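You operate a simulated robot arm through the tools that you are given. There is no shell and no other tool. Be economical: measure what you need, move in short steps, check, and stop when the job is done.

Carry out the task below with a simulated robot arm. There is one attempt and no reset: what you move stays moved.

TASK
Put one of the black valve plugs from the top of the rig one table on top of the white filter cartridge there.
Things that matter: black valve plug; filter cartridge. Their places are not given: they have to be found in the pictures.

It is judged by the outcome, as a careful person would: the job done as asked, and still so three seconds after it is handed in. It fails if anything else is knocked over, pushed out of place, dropped, spilled or broken.

THE ROBOT
A 6-joint arm with a two-finger parallel gripper, fixed in place. Base frame: the origin is at the foot of the arm, x ahead of it, y to its left, z up; the work surface is at about z = 0.8. Lengths are in m, angles in degrees, forces in N, time in s.
With the tool pointing down near the work surface it reaches from about 0.26 to 0.68 m from the base axis. Its first joint turns from -66.0 to 66.0 degrees. Payload 2.9 kg.
Tool frame: the origin (TCP) lies between the finger pads and is the grasp point; the fingertips stand 0.03 m ahead of it; z points along the fingers, y is the line along which they close. The gripper opens to 0.11 m. The fingers are 0.02 m wide and 0.01 m thick; the gripper's body (0.048 by 0.112 m) begins 0.055 m behind the TCP.
Orientation is that of the tool frame in the base frame, as a unit quaternion [x, y, z, w]. With the fingers straight down and closing along the base's y, the tool's x points along the base's -x, its y along +y and its z along -z.

THE INTERFACE
- The arm moves only by the tool move_arm. Its argument "motion" is a list of rows, each a list of 3 entries, a list of its own where there are three numbers: the closure in counts, from 0 (fully open) to 255 (shut), then the shift along the tool's x, y, z in mm, then the turn, a rotation vector about the tool's x, y, z in degrees. In form: [[grip, [tx, ty, tz], [ax, ay, az]], ...]. A call has 1 to 8 rows; each row is the pose to reach, as a shift and turn from the pose commanded when the call began, along the tool's axes at that moment. A row lasts 0.2 s, in which the tool goes at most 0.05 m and 8.6 degrees; a call with a longer step from one row to the next is refused whole, and so is a gripper value outside its range. A pose out of reach is approached as far as the arm can. The call stops where the force on the tool passes 40 N (or 10 N more than at its start, if that is more) or the arm is blocked; 0.2 s more then pass. The fingers move at their own pace (about 0.108 m/s each) and stop on an object; they squeeze with about 42 N. The grip force told is the motor's: it shows also when the fingers shut on nothing. Time passes only in rows, and 0.2 s behind the last, so rows that repeat a pose let the fingers close. It gives the time, the measured TCP pose, the force on the tool (base axes), the opening and the grip force at its end, in the units of the frame above (readings bear some noise), and new pictures: "views" is both (left out), scene, wrist or none.
- Cameras (640 x 400 px; columns grow to the right, rows downward): "scene" is fixed at [0.0685, 0.4235, 1.3875]; the picture's right is [-0.77, -0.64, 0.00], its down [-0.28, 0.34, -0.90] and it looks along [0.57, -0.69, -0.44] (base axes); focal length 329 px, centre (320, 200). "wrist" rides on the gripper at [-0.036, 0, -0.057] in the tool frame; the picture's right is [0.00, -1.00, 0.00], its down [0.97, 0.00, -0.24] and it looks along [0.24, 0.00, 0.97] (tool axes); focal length 218 px, centre (320, 200).
- measure_at(camera, pixels): for up to 12 pixels [column, row] of the newest picture of that camera ("zoom" is the newest enlarged one), the place [x, y, z] in the base frame of the surface seen there, good to about 0.002 m, but the place of the scene camera against the robot may be out by one fixed shift of up to 0.025 m in any direction. No time passes.
- inspect(camera, box): a new picture of the part [left, top, right, bottom] of that camera's present view, enlarged. No time passes.
- close_job(): hands the job in; it is judged then, once.

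Work in short steps. Measure before you move; look again where a grasp or a placing could have gone wrong, and mend it. You have 60 turns and 120 pictures in all, the two below and enlarged ones among them. Open the gripper and draw the arm clear of the work before you hand the job in, unless the task says otherwise; then end with one line.

The tools are called after "Emit:" as name(argument=value, ...) on one line, values as JSON. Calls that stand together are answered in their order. move_arm: Moves the arm, as the interface text tells. Its arguments: {"type":"object","properties":{"motion":{"type":"array"},"views":{"type":"string","enum":["both","scene","wrist","none"]}},"required":["motion"]} The other tools are called the same way: measure_at (camera, pixels) gives the place of the surface under pixels of a picture; inspect (camera, box) takes an enlarged picture of a part of a camera's view; close_job () hands the job in.

At the start:

```text
clock: 0.0
tool_pos: [0.4557, -0.0577, 1.2233]
tool_rot: [0.0, 1.0, 0.001, 0.0]
contact_force: [-0.1, -0.3, 0.7]
gripper_width: 0.1101
grasp_force: 0.0
```

scene: 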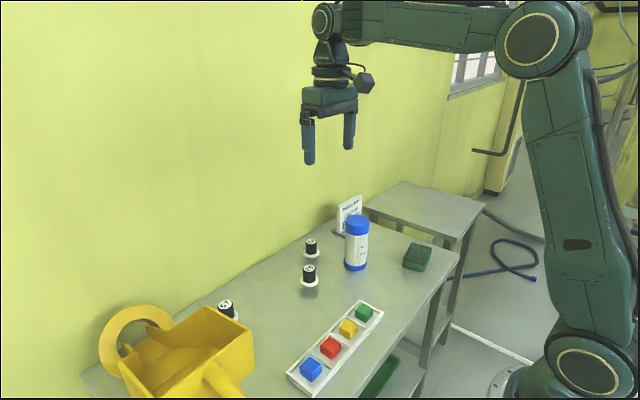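
wrist: 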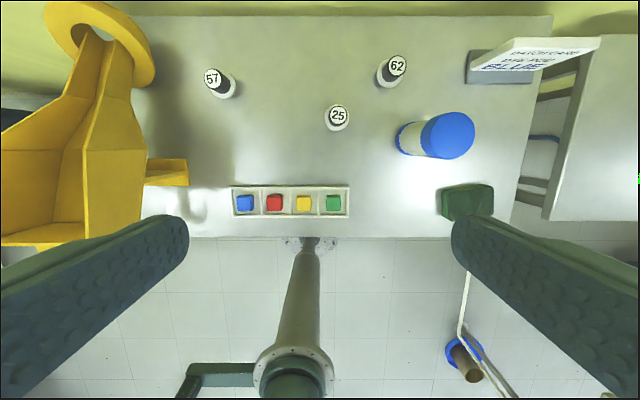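

Three black plugs (57, 25, 62) and a white/blue cartridge are visible, plus a sign with text. I look closer and measure.

Emit:
inspect(camera="scene", box=[270, 180, 450, 300])

Emit:
inspect(camera="wrist", box=[440, 20, 620, 120])

Emit:
measure_at(camera="wrist", pixels=[[338, 117], [397, 66], [213, 78], [448, 135], [410, 140], [300, 110], [338, 130], [470, 130], [430, 125], [447, 155]])

```text
3.33 times, centred on (360, 240) of scene
```

zoom: 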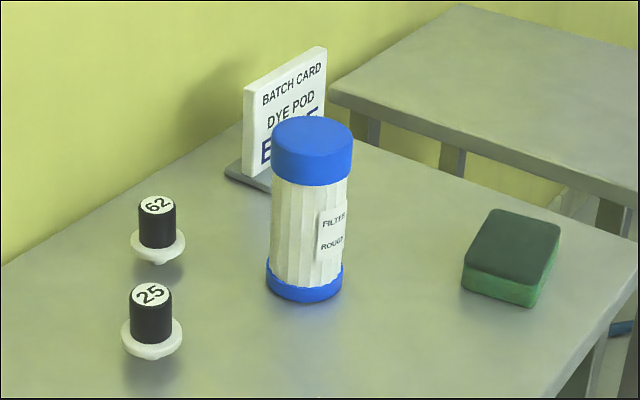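

```text
3.56 times, centred on (530, 70) of wrist
```

zoom: 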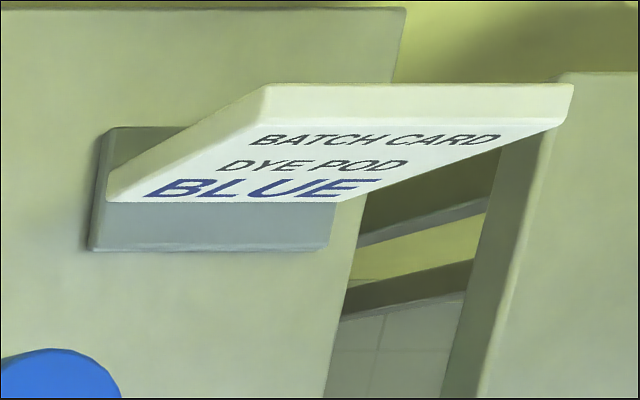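

```text
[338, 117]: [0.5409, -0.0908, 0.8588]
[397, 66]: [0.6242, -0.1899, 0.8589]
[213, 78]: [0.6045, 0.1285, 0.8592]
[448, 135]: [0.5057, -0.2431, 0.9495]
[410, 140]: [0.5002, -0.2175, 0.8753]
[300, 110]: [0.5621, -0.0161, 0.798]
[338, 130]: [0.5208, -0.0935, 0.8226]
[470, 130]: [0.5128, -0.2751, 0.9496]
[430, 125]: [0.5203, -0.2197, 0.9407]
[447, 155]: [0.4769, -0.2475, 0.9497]
```

The card is unrelated. Plug 25 (338,117) is nearest; its foot's shape matters, so I look closer at it and the cap.

Emit:
inspect(camera="scene", box=[285, 255, 333, 295])

Emit:
inspect(camera="wrist", box=[308, 90, 372, 140])

```text
10.00 times, centred on (309, 275) of scene
```

zoom: 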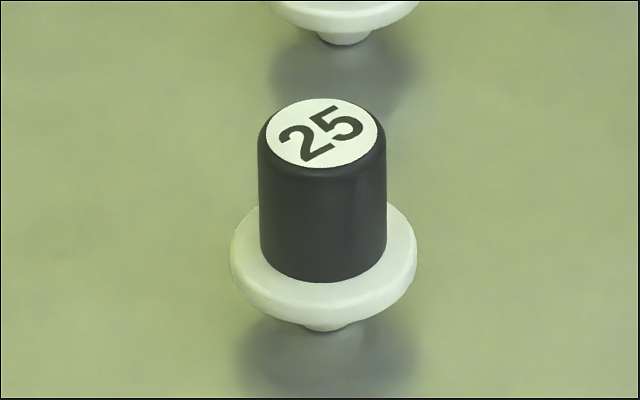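

```text
8.00 times, centred on (340, 115) of wrist
```

zoom: 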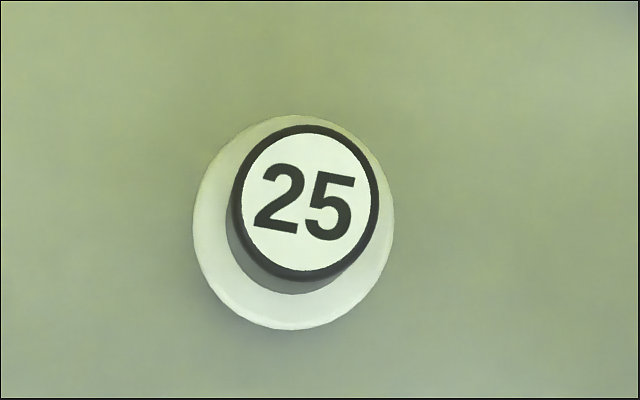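

I measure the plug's top edges and the cap edges in the wrist views.

Emit:
measure_at(camera="zoom", pixels=[[308, 203], [246, 203], [370, 203], [308, 140], [308, 264], [290, 310], [210, 230]])

Emit:
inspect(camera="wrist", box=[385, 95, 485, 170])

```text
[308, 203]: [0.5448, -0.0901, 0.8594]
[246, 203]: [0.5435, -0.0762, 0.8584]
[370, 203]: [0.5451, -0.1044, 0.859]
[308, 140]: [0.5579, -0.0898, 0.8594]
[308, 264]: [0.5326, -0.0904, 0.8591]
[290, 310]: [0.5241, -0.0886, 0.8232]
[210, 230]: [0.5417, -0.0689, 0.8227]
```

```text
5.33 times, centred on (435, 132) of wrist
```

zoom: 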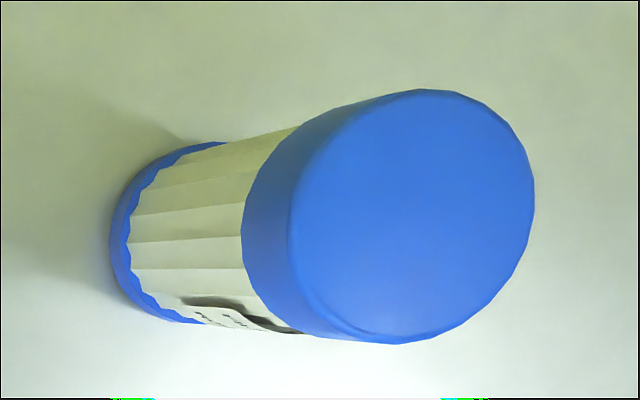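

Emit:
measure_at(camera="zoom", pixels=[[411, 216], [300, 216], [525, 216], [411, 100], [411, 332], [470, 150], [350, 290]])

```text
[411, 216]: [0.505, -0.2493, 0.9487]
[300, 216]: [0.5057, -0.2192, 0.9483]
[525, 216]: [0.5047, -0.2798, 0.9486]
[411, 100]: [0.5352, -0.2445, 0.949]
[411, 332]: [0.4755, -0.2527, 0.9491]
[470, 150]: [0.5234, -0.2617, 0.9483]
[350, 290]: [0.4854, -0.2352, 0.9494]
```

Plug 25: top centre (0.545, -0.090), body z 0.825–0.859, 28 mm wide; cap centre (0.505, -0.249, 0.949). I move above the plug.

Emit:
move_arm(motion=[[0, [-15, -5.4, 40], [0, 0, 0]], [0, [-30, -10.8, 80], [0, 0, 0]], [0, [-45, -16.2, 120], [0, 0, 0]], [0, [-60, -21.6, 160], [0, 0, 0]], [0, [-75, -27, 200], [0, 0, 0]], [0, [-89.3, -32.3, 240], [0, 0, 0]], [0, [-89.3, -32.3, 270], [0, 0, 0]], [0, [-89.3, -32.3, 270], [0, 0, 0]]])

```text
clock: 1.8
tool_pos: [0.5432, -0.0888, 0.9539]
tool_rot: [0.0, 1.0, 0.0, 0.0]
contact_force: [0.5, 0.2, 1.0]
gripper_width: 0.11
grasp_force: 0.0
```

scene: 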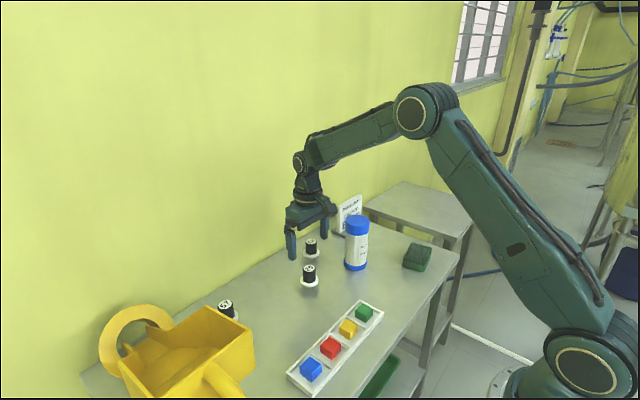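
wrist: 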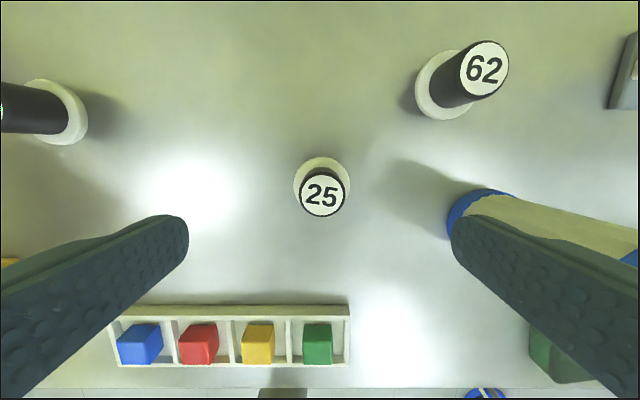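

The plug is centred at (322,195). I re-measure its top from here.

Emit:
measure_at(camera="wrist", pixels=[[322, 195], [303, 195], [341, 195], [322, 177], [322, 213], [322, 161]])

```text
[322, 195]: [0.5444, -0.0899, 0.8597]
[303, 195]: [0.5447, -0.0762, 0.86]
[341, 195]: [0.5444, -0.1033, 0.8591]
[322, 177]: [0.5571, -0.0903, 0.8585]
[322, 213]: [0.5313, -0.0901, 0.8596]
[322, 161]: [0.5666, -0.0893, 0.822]
```

Aligned. I descend 95 mm (fingertips just above the flange) and close.

Emit:
move_arm(motion=[[0, [0, 0, 35], [0, 0, 0]], [0, [0, 0, 70], [0, 0, 0]], [0, [0, 0, 95], [0, 0, 0]], [0, [0, 0, 95], [0, 0, 0]], [160, [0, 0, 95], [0, 0, 0]], [255, [0, 0, 95], [0, 0, 0]], [255, [0, 0, 95], [0, 0, 0]], [255, [0, 0, 95], [0, 0, 0]]])

```text
clock: 3.6
tool_pos: [0.5441, -0.0887, 0.857]
tool_rot: [0.0, 1.0, 0.0, -0.001]
contact_force: [0.6, 0.0, -0.7]
gripper_width: 0.0323
grasp_force: 42.0
```

scene: 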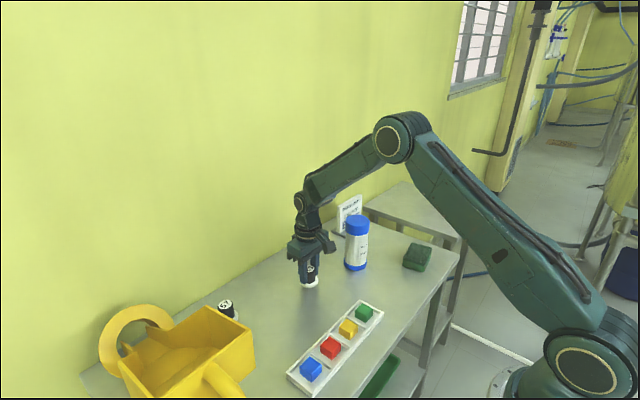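
wrist: 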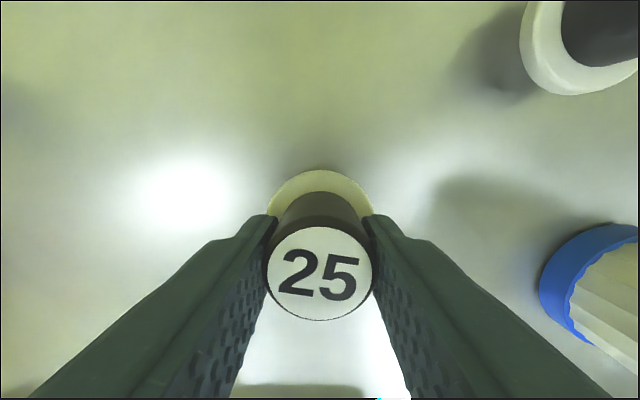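

Gripped at 32 mm. I lift straight up 190 mm, well above the cap.

Emit:
move_arm(motion=[[255, [0, 0, -20], [0, 0, 0]], [255, [0, 0, -50], [0, 0, 0]], [255, [0, 0, -85], [0, 0, 0]], [255, [0, 0, -120], [0, 0, 0]], [255, [0, 0, -155], [0, 0, 0]], [255, [0, 0, -190], [0, 0, 0]], [255, [0, 0, -190], [0, 0, 0]]])

Emit:
inspect(camera="scene", box=[270, 170, 390, 270])

```text
clock: 5.2
tool_pos: [0.5457, -0.0882, 1.0464]
tool_rot: [0.0, 1.0, -0.001, 0.001]
contact_force: [0.1, 0.4, -0.1]
gripper_width: 0.0327
grasp_force: 41.6
```

scene: 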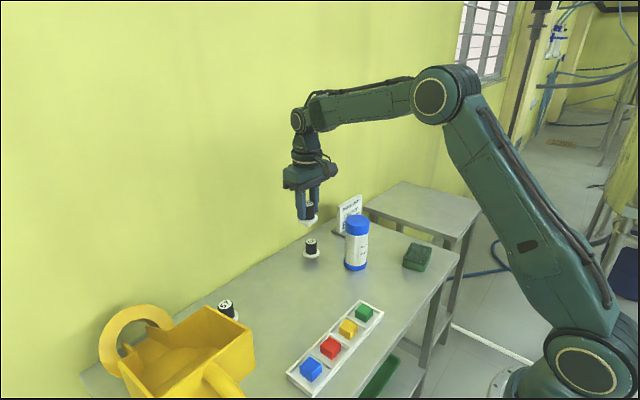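
wrist: 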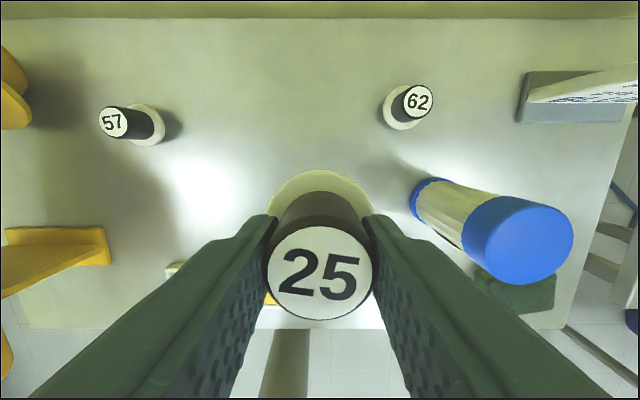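

```text
4.00 times, centred on (330, 220) of scene
```

zoom: 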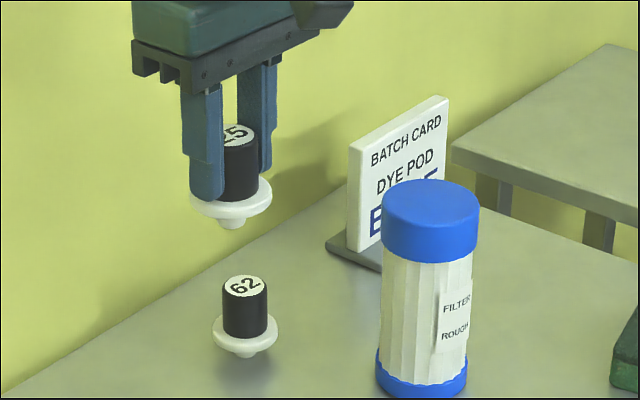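

The plug is held upright. I measure the plug top and cap from this view to get the relative offset.

Emit:
measure_at(camera="wrist", pixels=[[320, 274], [276, 274], [364, 274], [320, 230], [320, 318], [520, 240], [567, 240], [475, 240], [520, 202], [520, 278]])

```text
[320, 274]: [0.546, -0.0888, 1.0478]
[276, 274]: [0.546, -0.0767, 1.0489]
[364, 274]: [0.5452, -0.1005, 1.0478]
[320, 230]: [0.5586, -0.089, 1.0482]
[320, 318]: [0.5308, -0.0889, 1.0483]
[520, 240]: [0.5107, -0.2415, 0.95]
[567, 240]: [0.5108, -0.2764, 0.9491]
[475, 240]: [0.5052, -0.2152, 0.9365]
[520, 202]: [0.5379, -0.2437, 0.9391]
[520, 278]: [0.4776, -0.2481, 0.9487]
```

Cap centre ≈ (0.505, -0.2495), plug ≈ (0.545, -0.089). I carry the plug level over the cap.

Emit:
move_arm(motion=[[255, [5, -20, 0], [0, 0, 0]], [255, [13, -52, 0], [0, 0, 0]], [255, [21, -84, 0], [0, 0, 0]], [255, [29, -116, 0], [0, 0, 0]], [255, [36, -144, 0], [0, 0, 0]], [255, [40, -160.5, 0], [0, 0, 0]], [255, [40, -160.5, 0], [0, 0, 0]]])

Emit:
inspect(camera="scene", box=[300, 160, 420, 260])

```text
clock: 6.8
tool_pos: [0.5056, -0.2525, 1.0497]
tool_rot: [0.0, 1.0, 0.0, 0.0]
contact_force: [0.6, 0.2, -0.2]
gripper_width: 0.0326
grasp_force: 42.3
```

scene: 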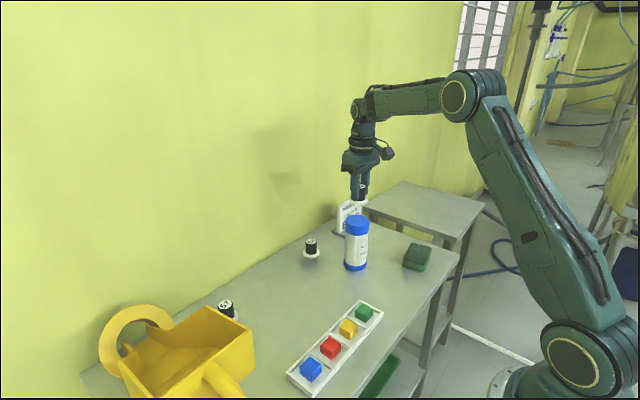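
wrist: 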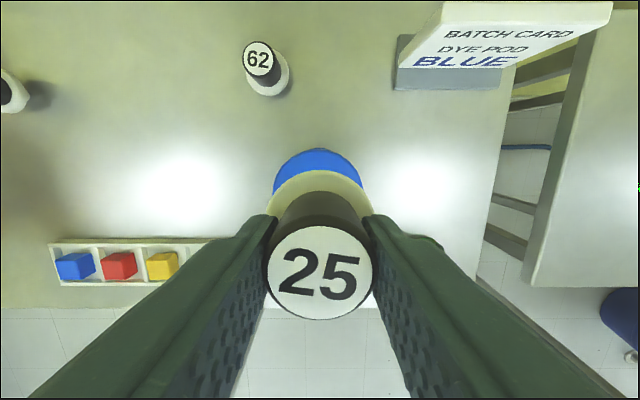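

```text
4.00 times, centred on (360, 210) of scene
```

zoom: 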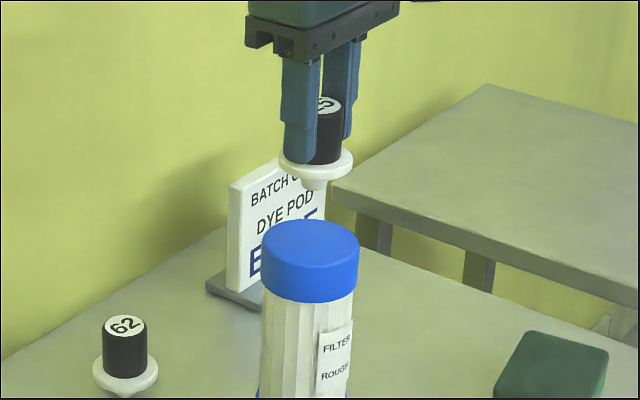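

Slight y check: I measure plug top and the visible blue cap edges.

Emit:
measure_at(camera="wrist", pixels=[[320, 274], [278, 182], [358, 182], [318, 151], [320, 230], [320, 318], [320, 175]])

Emit:
inspect(camera="wrist", box=[250, 130, 390, 230])

```text
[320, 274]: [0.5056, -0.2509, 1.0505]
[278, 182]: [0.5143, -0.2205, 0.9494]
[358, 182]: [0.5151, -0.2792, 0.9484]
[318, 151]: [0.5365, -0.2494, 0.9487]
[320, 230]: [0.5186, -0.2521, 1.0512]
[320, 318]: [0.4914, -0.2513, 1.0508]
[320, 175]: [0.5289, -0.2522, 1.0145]
```

```text
4.00 times, centred on (320, 180) of wrist
```

zoom: 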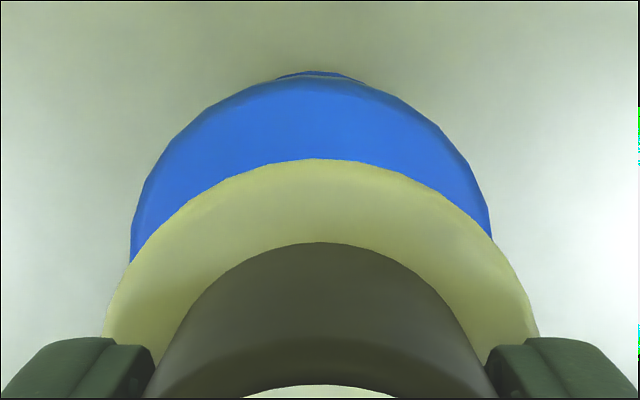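

Plug is ~1.7 mm off in y; bottom is ~40 mm above the cap. I correct and lower 37 mm.

Emit:
move_arm(motion=[[255, [0, 1.7, 10], [0, 0, 0]], [255, [0, 1.7, 22], [0, 0, 0]], [255, [0, 1.7, 32], [0, 0, 0]], [255, [0, 1.7, 37], [0, 0, 0]], [255, [0, 1.7, 37], [0, 0, 0]]])

Emit:
inspect(camera="scene", box=[336, 190, 384, 230])

Emit:
measure_at(camera="wrist", pixels=[[320, 274], [320, 230], [320, 318], [320, 160]])

```text
clock: 8.0
tool_pos: [0.5041, -0.2489, 1.0101]
tool_rot: [0.0, 1.0, 0.0, 0.001]
contact_force: [0.4, 0.1, -0.4]
gripper_width: 0.0325
grasp_force: 41.7
```

scene: 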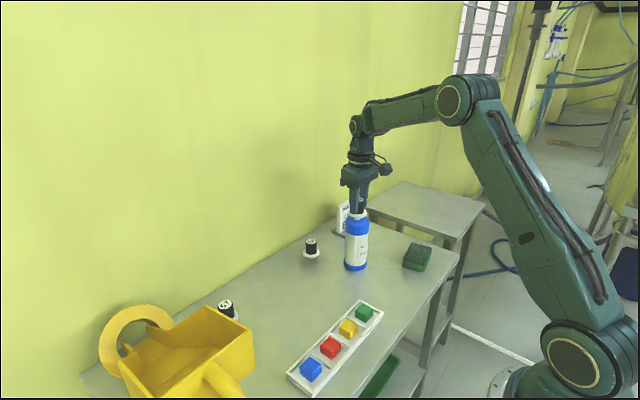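
wrist: 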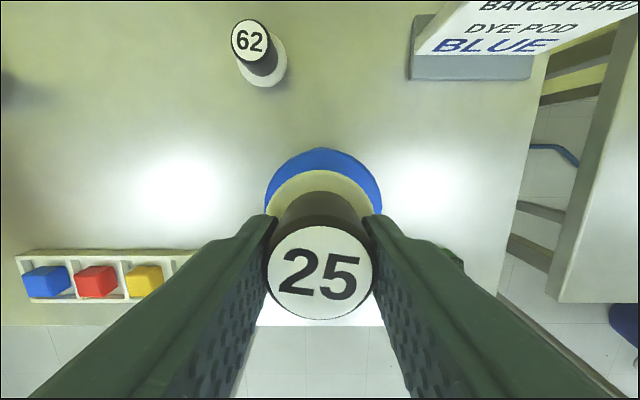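

```text
10.00 times, centred on (360, 210) of scene
```

zoom: 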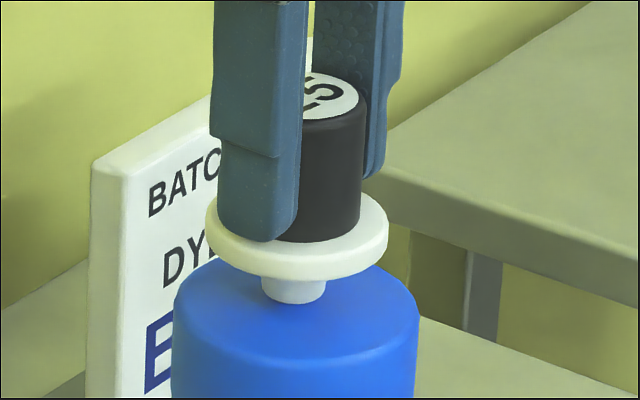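

```text
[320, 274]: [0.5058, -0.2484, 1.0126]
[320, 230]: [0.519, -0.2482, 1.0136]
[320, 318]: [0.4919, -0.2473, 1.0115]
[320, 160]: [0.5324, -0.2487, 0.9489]
```

About 2 mm left. I creep down 2 mm and watch the force.

Emit:
move_arm(motion=[[255, [0, -1, 0.7], [0, 0, 0]], [255, [0, -1, 1.4], [0, 0, 0]], [255, [0, -1, 2], [0, 0, 0]], [255, [0, -1, 2], [0, 0, 0]]], views="none")

Emit:
inspect(camera="scene", box=[336, 190, 384, 230])

```text
clock: 9.0
tool_pos: [0.5028, -0.2494, 1.0081]
tool_rot: [0.0, 1.0, -0.001, -0.001]
contact_force: [0.3, -0.3, -0.9]
gripper_width: 0.0324
grasp_force: 41.6
```

```text
10.00 times, centred on (360, 210) of scene
```

zoom: 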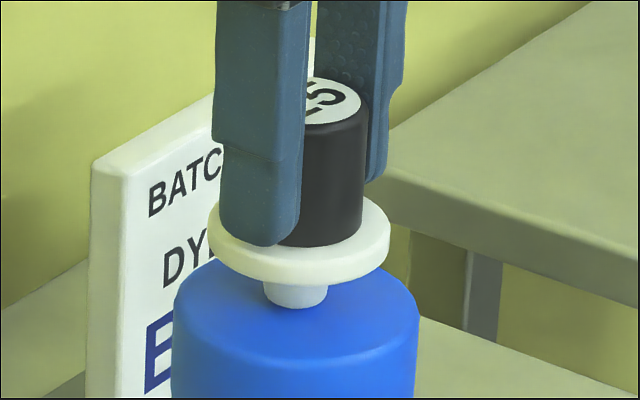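

No contact yet (force ~0). I creep further in half-millimetre steps.

Emit:
move_arm(motion=[[255, [0, 0, 0.4], [0, 0, 0]], [255, [0, 0, 0.8], [0, 0, 0]], [255, [0, 0, 0.8], [0, 0, 0]]], views="none")

```text
clock: 9.8
tool_pos: [0.5052, -0.2493, 1.0087]
tool_rot: [0.0, 1.0, 0.0, 0.0]
contact_force: [-0.1, 0.0, -1.0]
gripper_width: 0.0324
grasp_force: 42.3
```

Emit:
move_arm(motion=[[255, [0, 0, 0.4], [0, 0, 0]], [255, [0, 0, 0.8], [0, 0, 0]], [255, [0, 0, 0.8], [0, 0, 0]]], views="wrist")

Emit:
measure_at(camera="wrist", pixels=[[320, 274], [300, 290], [340, 260], [320, 300], [320, 160]])

```text
clock: 10.6
tool_pos: [0.504, -0.2478, 1.0076]
tool_rot: [0.0, 1.0, 0.001, 0.0]
contact_force: [-0.9, 0.1, -0.5]
gripper_width: 0.0323
grasp_force: 41.7
```

wrist: 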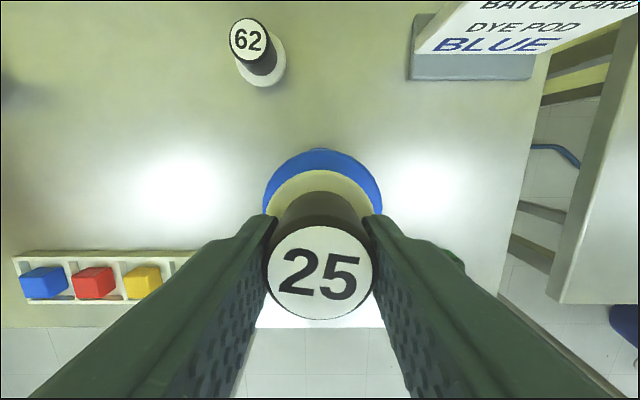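

```text
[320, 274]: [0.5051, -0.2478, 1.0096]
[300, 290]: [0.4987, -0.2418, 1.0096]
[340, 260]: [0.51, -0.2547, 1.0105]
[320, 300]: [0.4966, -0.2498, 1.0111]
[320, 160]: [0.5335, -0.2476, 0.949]
```

Top at ~1.010, the expected resting height; still little force. One more millimetre.

Emit:
move_arm(motion=[[255, [0, 0, 0.3], [0, 0, 0]], [255, [0, 0, 0.6], [0, 0, 0]], [255, [0, 0, 0.6], [0, 0, 0]]], views="none")

Emit:
inspect(camera="scene", box=[336, 190, 384, 230])

```text
clock: 11.4
tool_pos: [0.5042, -0.2498, 1.0071]
tool_rot: [0.0, 1.0, 0.0, -0.001]
contact_force: [-0.1, 0.0, 0.2]
gripper_width: 0.0325
grasp_force: 41.9
```

```text
10.00 times, centred on (360, 210) of scene
```

zoom: 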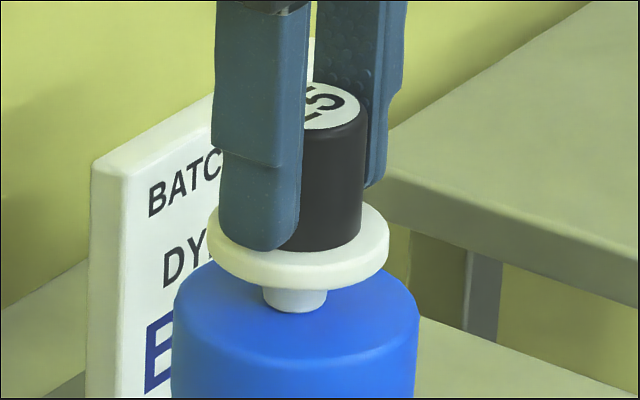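

Emit:
move_arm(motion=[[255, [0, 0, 0.3], [0, 0, 0]], [255, [0, 0, 0.6], [0, 0, 0]], [255, [0, 0, 0.6], [0, 0, 0]]], views="none")

```text
clock: 12.2
tool_pos: [0.5046, -0.2506, 1.0067]
tool_rot: [0.0, 1.0, 0.0, 0.001]
contact_force: [0.0, 0.8, 4.9]
gripper_width: 0.0328
grasp_force: 42.2
```

Contact: 4.9 N upward. I open slowly in place.

Emit:
move_arm(motion=[[170, [0, 0, 0], [0, 0, 0]], [150, [0, 0, 0], [0, 0, 0]], [120, [0, 0, 0], [0, 0, 0]], [90, [0, 0, 0], [0, 0, 0]], [90, [0, 0, 0], [0, 0, 0]]])

Emit:
inspect(camera="scene", box=[336, 190, 384, 230])

```text
clock: 13.4
tool_pos: [0.5046, -0.2489, 1.006]
tool_rot: [-0.001, 1.0, -0.001, 0.0]
contact_force: [0.3, -0.1, -0.2]
gripper_width: 0.071
grasp_force: 0.0
```

scene: 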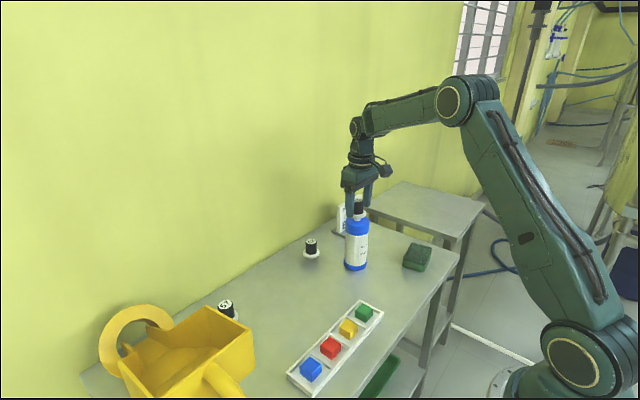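
wrist: 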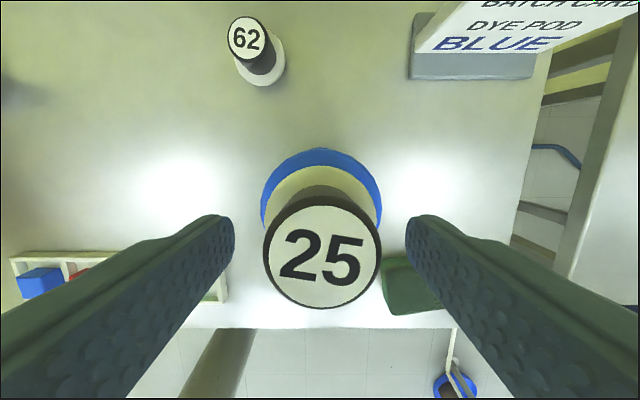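

```text
10.00 times, centred on (360, 210) of scene
```

zoom: 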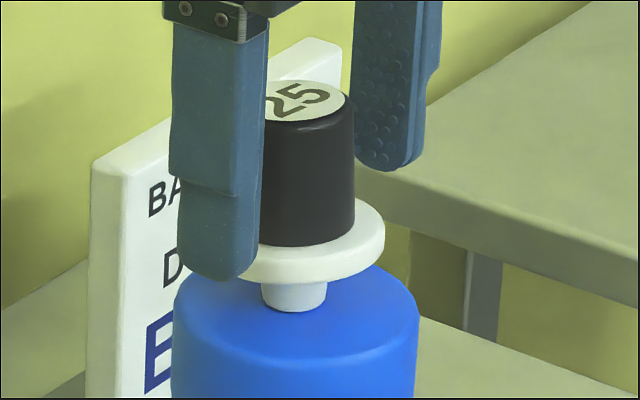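

The plug looks slightly tilted; I measure its top plane before any time passes.

Emit:
measure_at(camera="wrist", pixels=[[321, 257], [275, 257], [367, 257], [321, 212], [321, 302], [321, 175], [290, 185], [352, 185]])

Emit:
inspect(camera="wrist", box=[240, 130, 400, 330])

```text
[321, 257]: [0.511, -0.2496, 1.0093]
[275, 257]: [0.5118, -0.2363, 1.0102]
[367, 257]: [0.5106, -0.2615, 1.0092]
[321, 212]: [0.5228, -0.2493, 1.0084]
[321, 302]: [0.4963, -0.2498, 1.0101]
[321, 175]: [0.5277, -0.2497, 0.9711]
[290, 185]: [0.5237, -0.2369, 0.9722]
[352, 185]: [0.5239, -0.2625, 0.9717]
```

```text
2.00 times, centred on (320, 230) of wrist
```

zoom: 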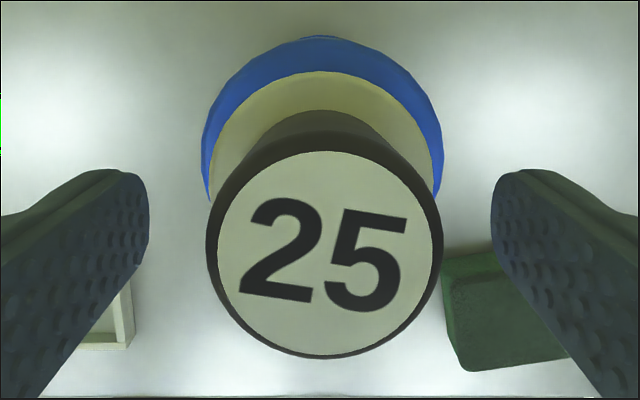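

Lean is about 4–5° toward +x, well under tip-over for a ~16 mm foot. I hold one row to see whether it rocks back or moves.

Emit:
move_arm(motion=[[90, [0, 0, 0], [0, 0, 0]]], views="wrist")

Emit:
measure_at(camera="wrist", pixels=[[321, 257], [321, 212], [321, 302], [275, 257], [367, 257], [321, 175]])

Emit:
inspect(camera="scene", box=[336, 190, 384, 230])

```text
clock: 13.8
tool_pos: [0.5042, -0.2486, 1.0071]
tool_rot: [0.0, 1.0, 0.0, 0.0]
contact_force: [0.5, 0.2, 0.1]
gripper_width: 0.0713
grasp_force: 0.1
```

wrist: 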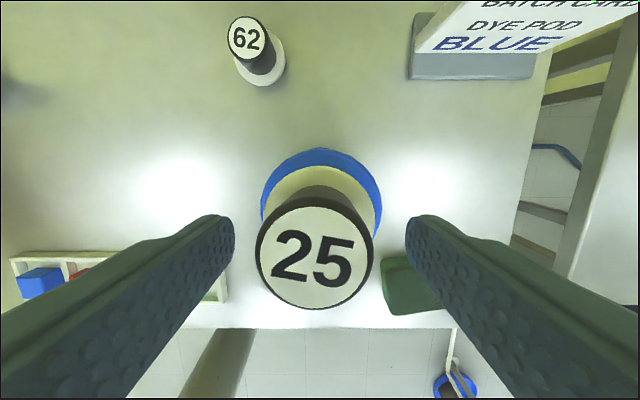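

```text
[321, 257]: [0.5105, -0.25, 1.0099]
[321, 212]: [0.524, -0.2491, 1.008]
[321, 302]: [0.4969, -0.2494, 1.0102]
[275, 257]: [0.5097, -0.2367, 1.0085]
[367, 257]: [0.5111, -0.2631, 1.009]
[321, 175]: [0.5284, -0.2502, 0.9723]
```

```text
10.00 times, centred on (360, 210) of scene
```

zoom: 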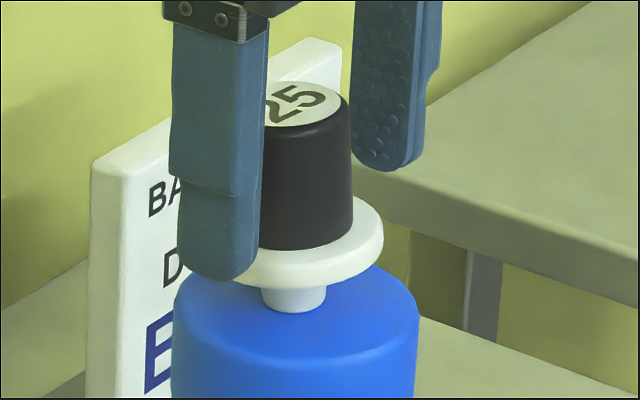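

The lean direction moved a little (top ~2 mm toward +y), so it is wobbling, not falling. I wait a bit longer.

Emit:
move_arm(motion=[[90, [0, 0, 0], [0, 0, 0]], [90, [0, 0, 0], [0, 0, 0]]], views="wrist")

Emit:
inspect(camera="scene", box=[336, 190, 384, 230])

```text
clock: 14.4
tool_pos: [0.5046, -0.2496, 1.0054]
tool_rot: [0.0, 1.0, 0.0, 0.0]
contact_force: [-0.2, -0.2, 0.6]
gripper_width: 0.0712
grasp_force: 0.2
```

wrist: 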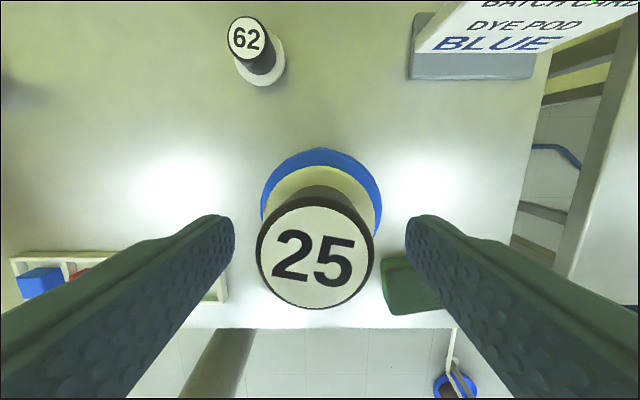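

```text
10.00 times, centred on (360, 210) of scene
```

zoom: 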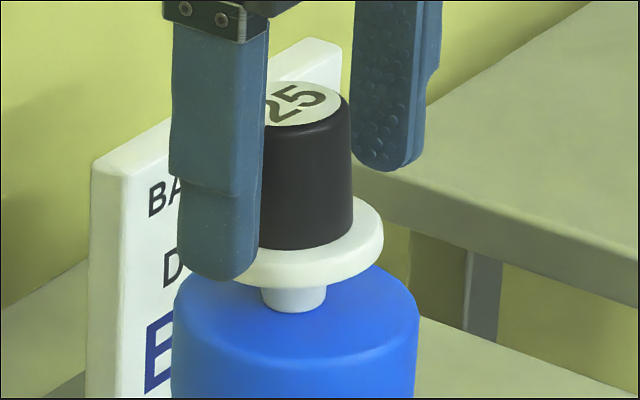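

It is now still (identical pictures over 0.6 s), resting with a slight lean. I open fully and rise straight up.

Emit:
move_arm(motion=[[0, [0, 0, 0], [0, 0, 0]], [0, [0, 0, 0], [0, 0, 0]], [0, [0, 0, -15], [0, 0, 0]], [0, [0, 0, -40], [0, 0, 0]], [0, [0, 0, -75], [0, 0, 0]], [0, [0, 0, -110], [0, 0, 0]], [0, [0, 0, -150], [0, 0, 0]], [0, [0, 0, -150], [0, 0, 0]]])

Emit:
inspect(camera="scene", box=[324, 190, 396, 250])

```text
clock: 16.2
tool_pos: [0.5042, -0.2484, 1.1564]
tool_rot: [0.0, 1.0, -0.001, 0.0]
contact_force: [0.2, -0.1, -0.5]
gripper_width: 0.1099
grasp_force: 0.0
```

scene: 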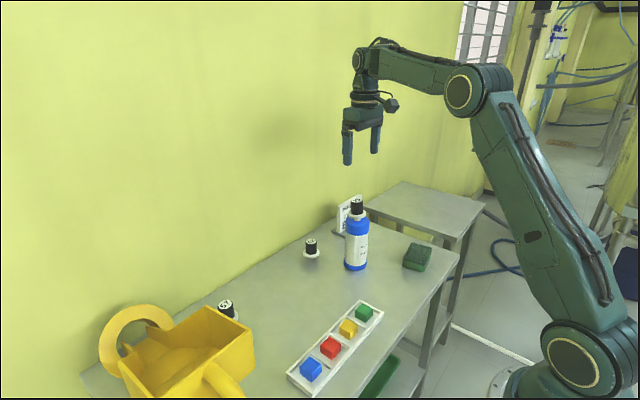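
wrist: 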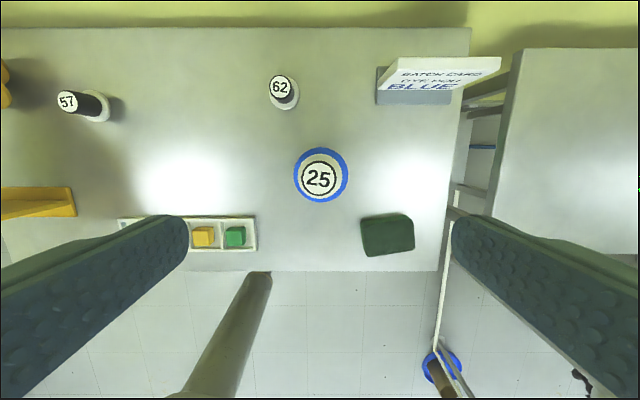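

```text
6.67 times, centred on (360, 220) of scene
```

zoom: 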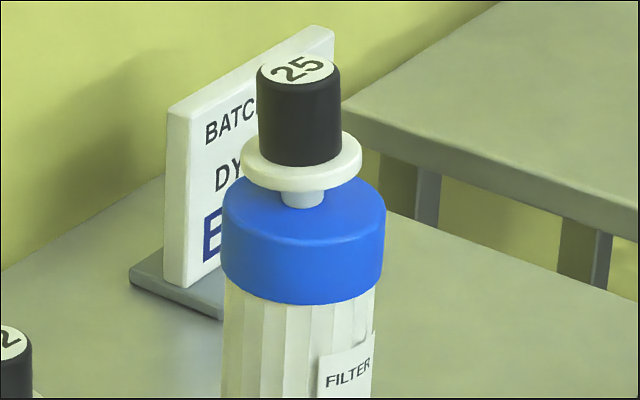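

Plug 25 stands centred on the cap and nothing else has moved. I draw the arm further aside and confirm it stays put.

Emit:
move_arm(motion=[[0, [5, 20, -20], [0, 0, 0]], [0, [15, 50, -40], [0, 0, 0]], [0, [25, 80, -60], [0, 0, 0]], [0, [35, 110, -70], [0, 0, 0]], [0, [45, 140, -70], [0, 0, 0]], [0, [45, 140, -70], [0, 0, 0]], [0, [45, 140, -70], [0, 0, 0]], [0, [45, 140, -70], [0, 0, 0]]], views="none")

Emit:
inspect(camera="scene", box=[324, 190, 396, 250])

```text
clock: 18.0
tool_pos: [0.4584, -0.1099, 1.2275]
tool_rot: [0.0, 1.0, 0.0, 0.001]
contact_force: [0.6, -0.4, 0.0]
gripper_width: 0.11
grasp_force: 0.0
```

```text
6.67 times, centred on (360, 220) of scene
```

zoom: 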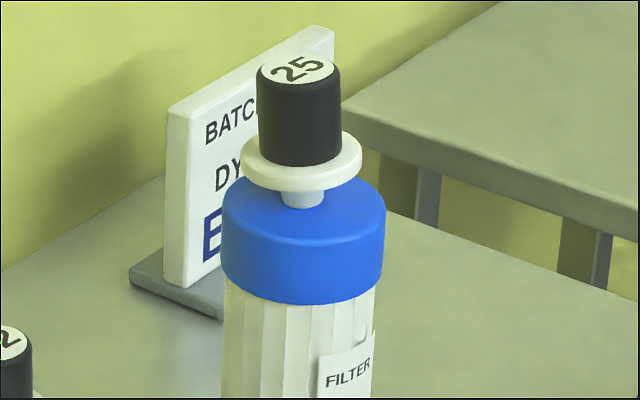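

The plug is unchanged and stable; the arm is clear, so I hand the job in.

Emit:
close_job()

```text
The job is handed in.
```

Black valve plug 25 is standing on top of the white filter cartridge with a slight lean. It held still for the last few seconds before I handed the job in, and nothing else looked disturbed.
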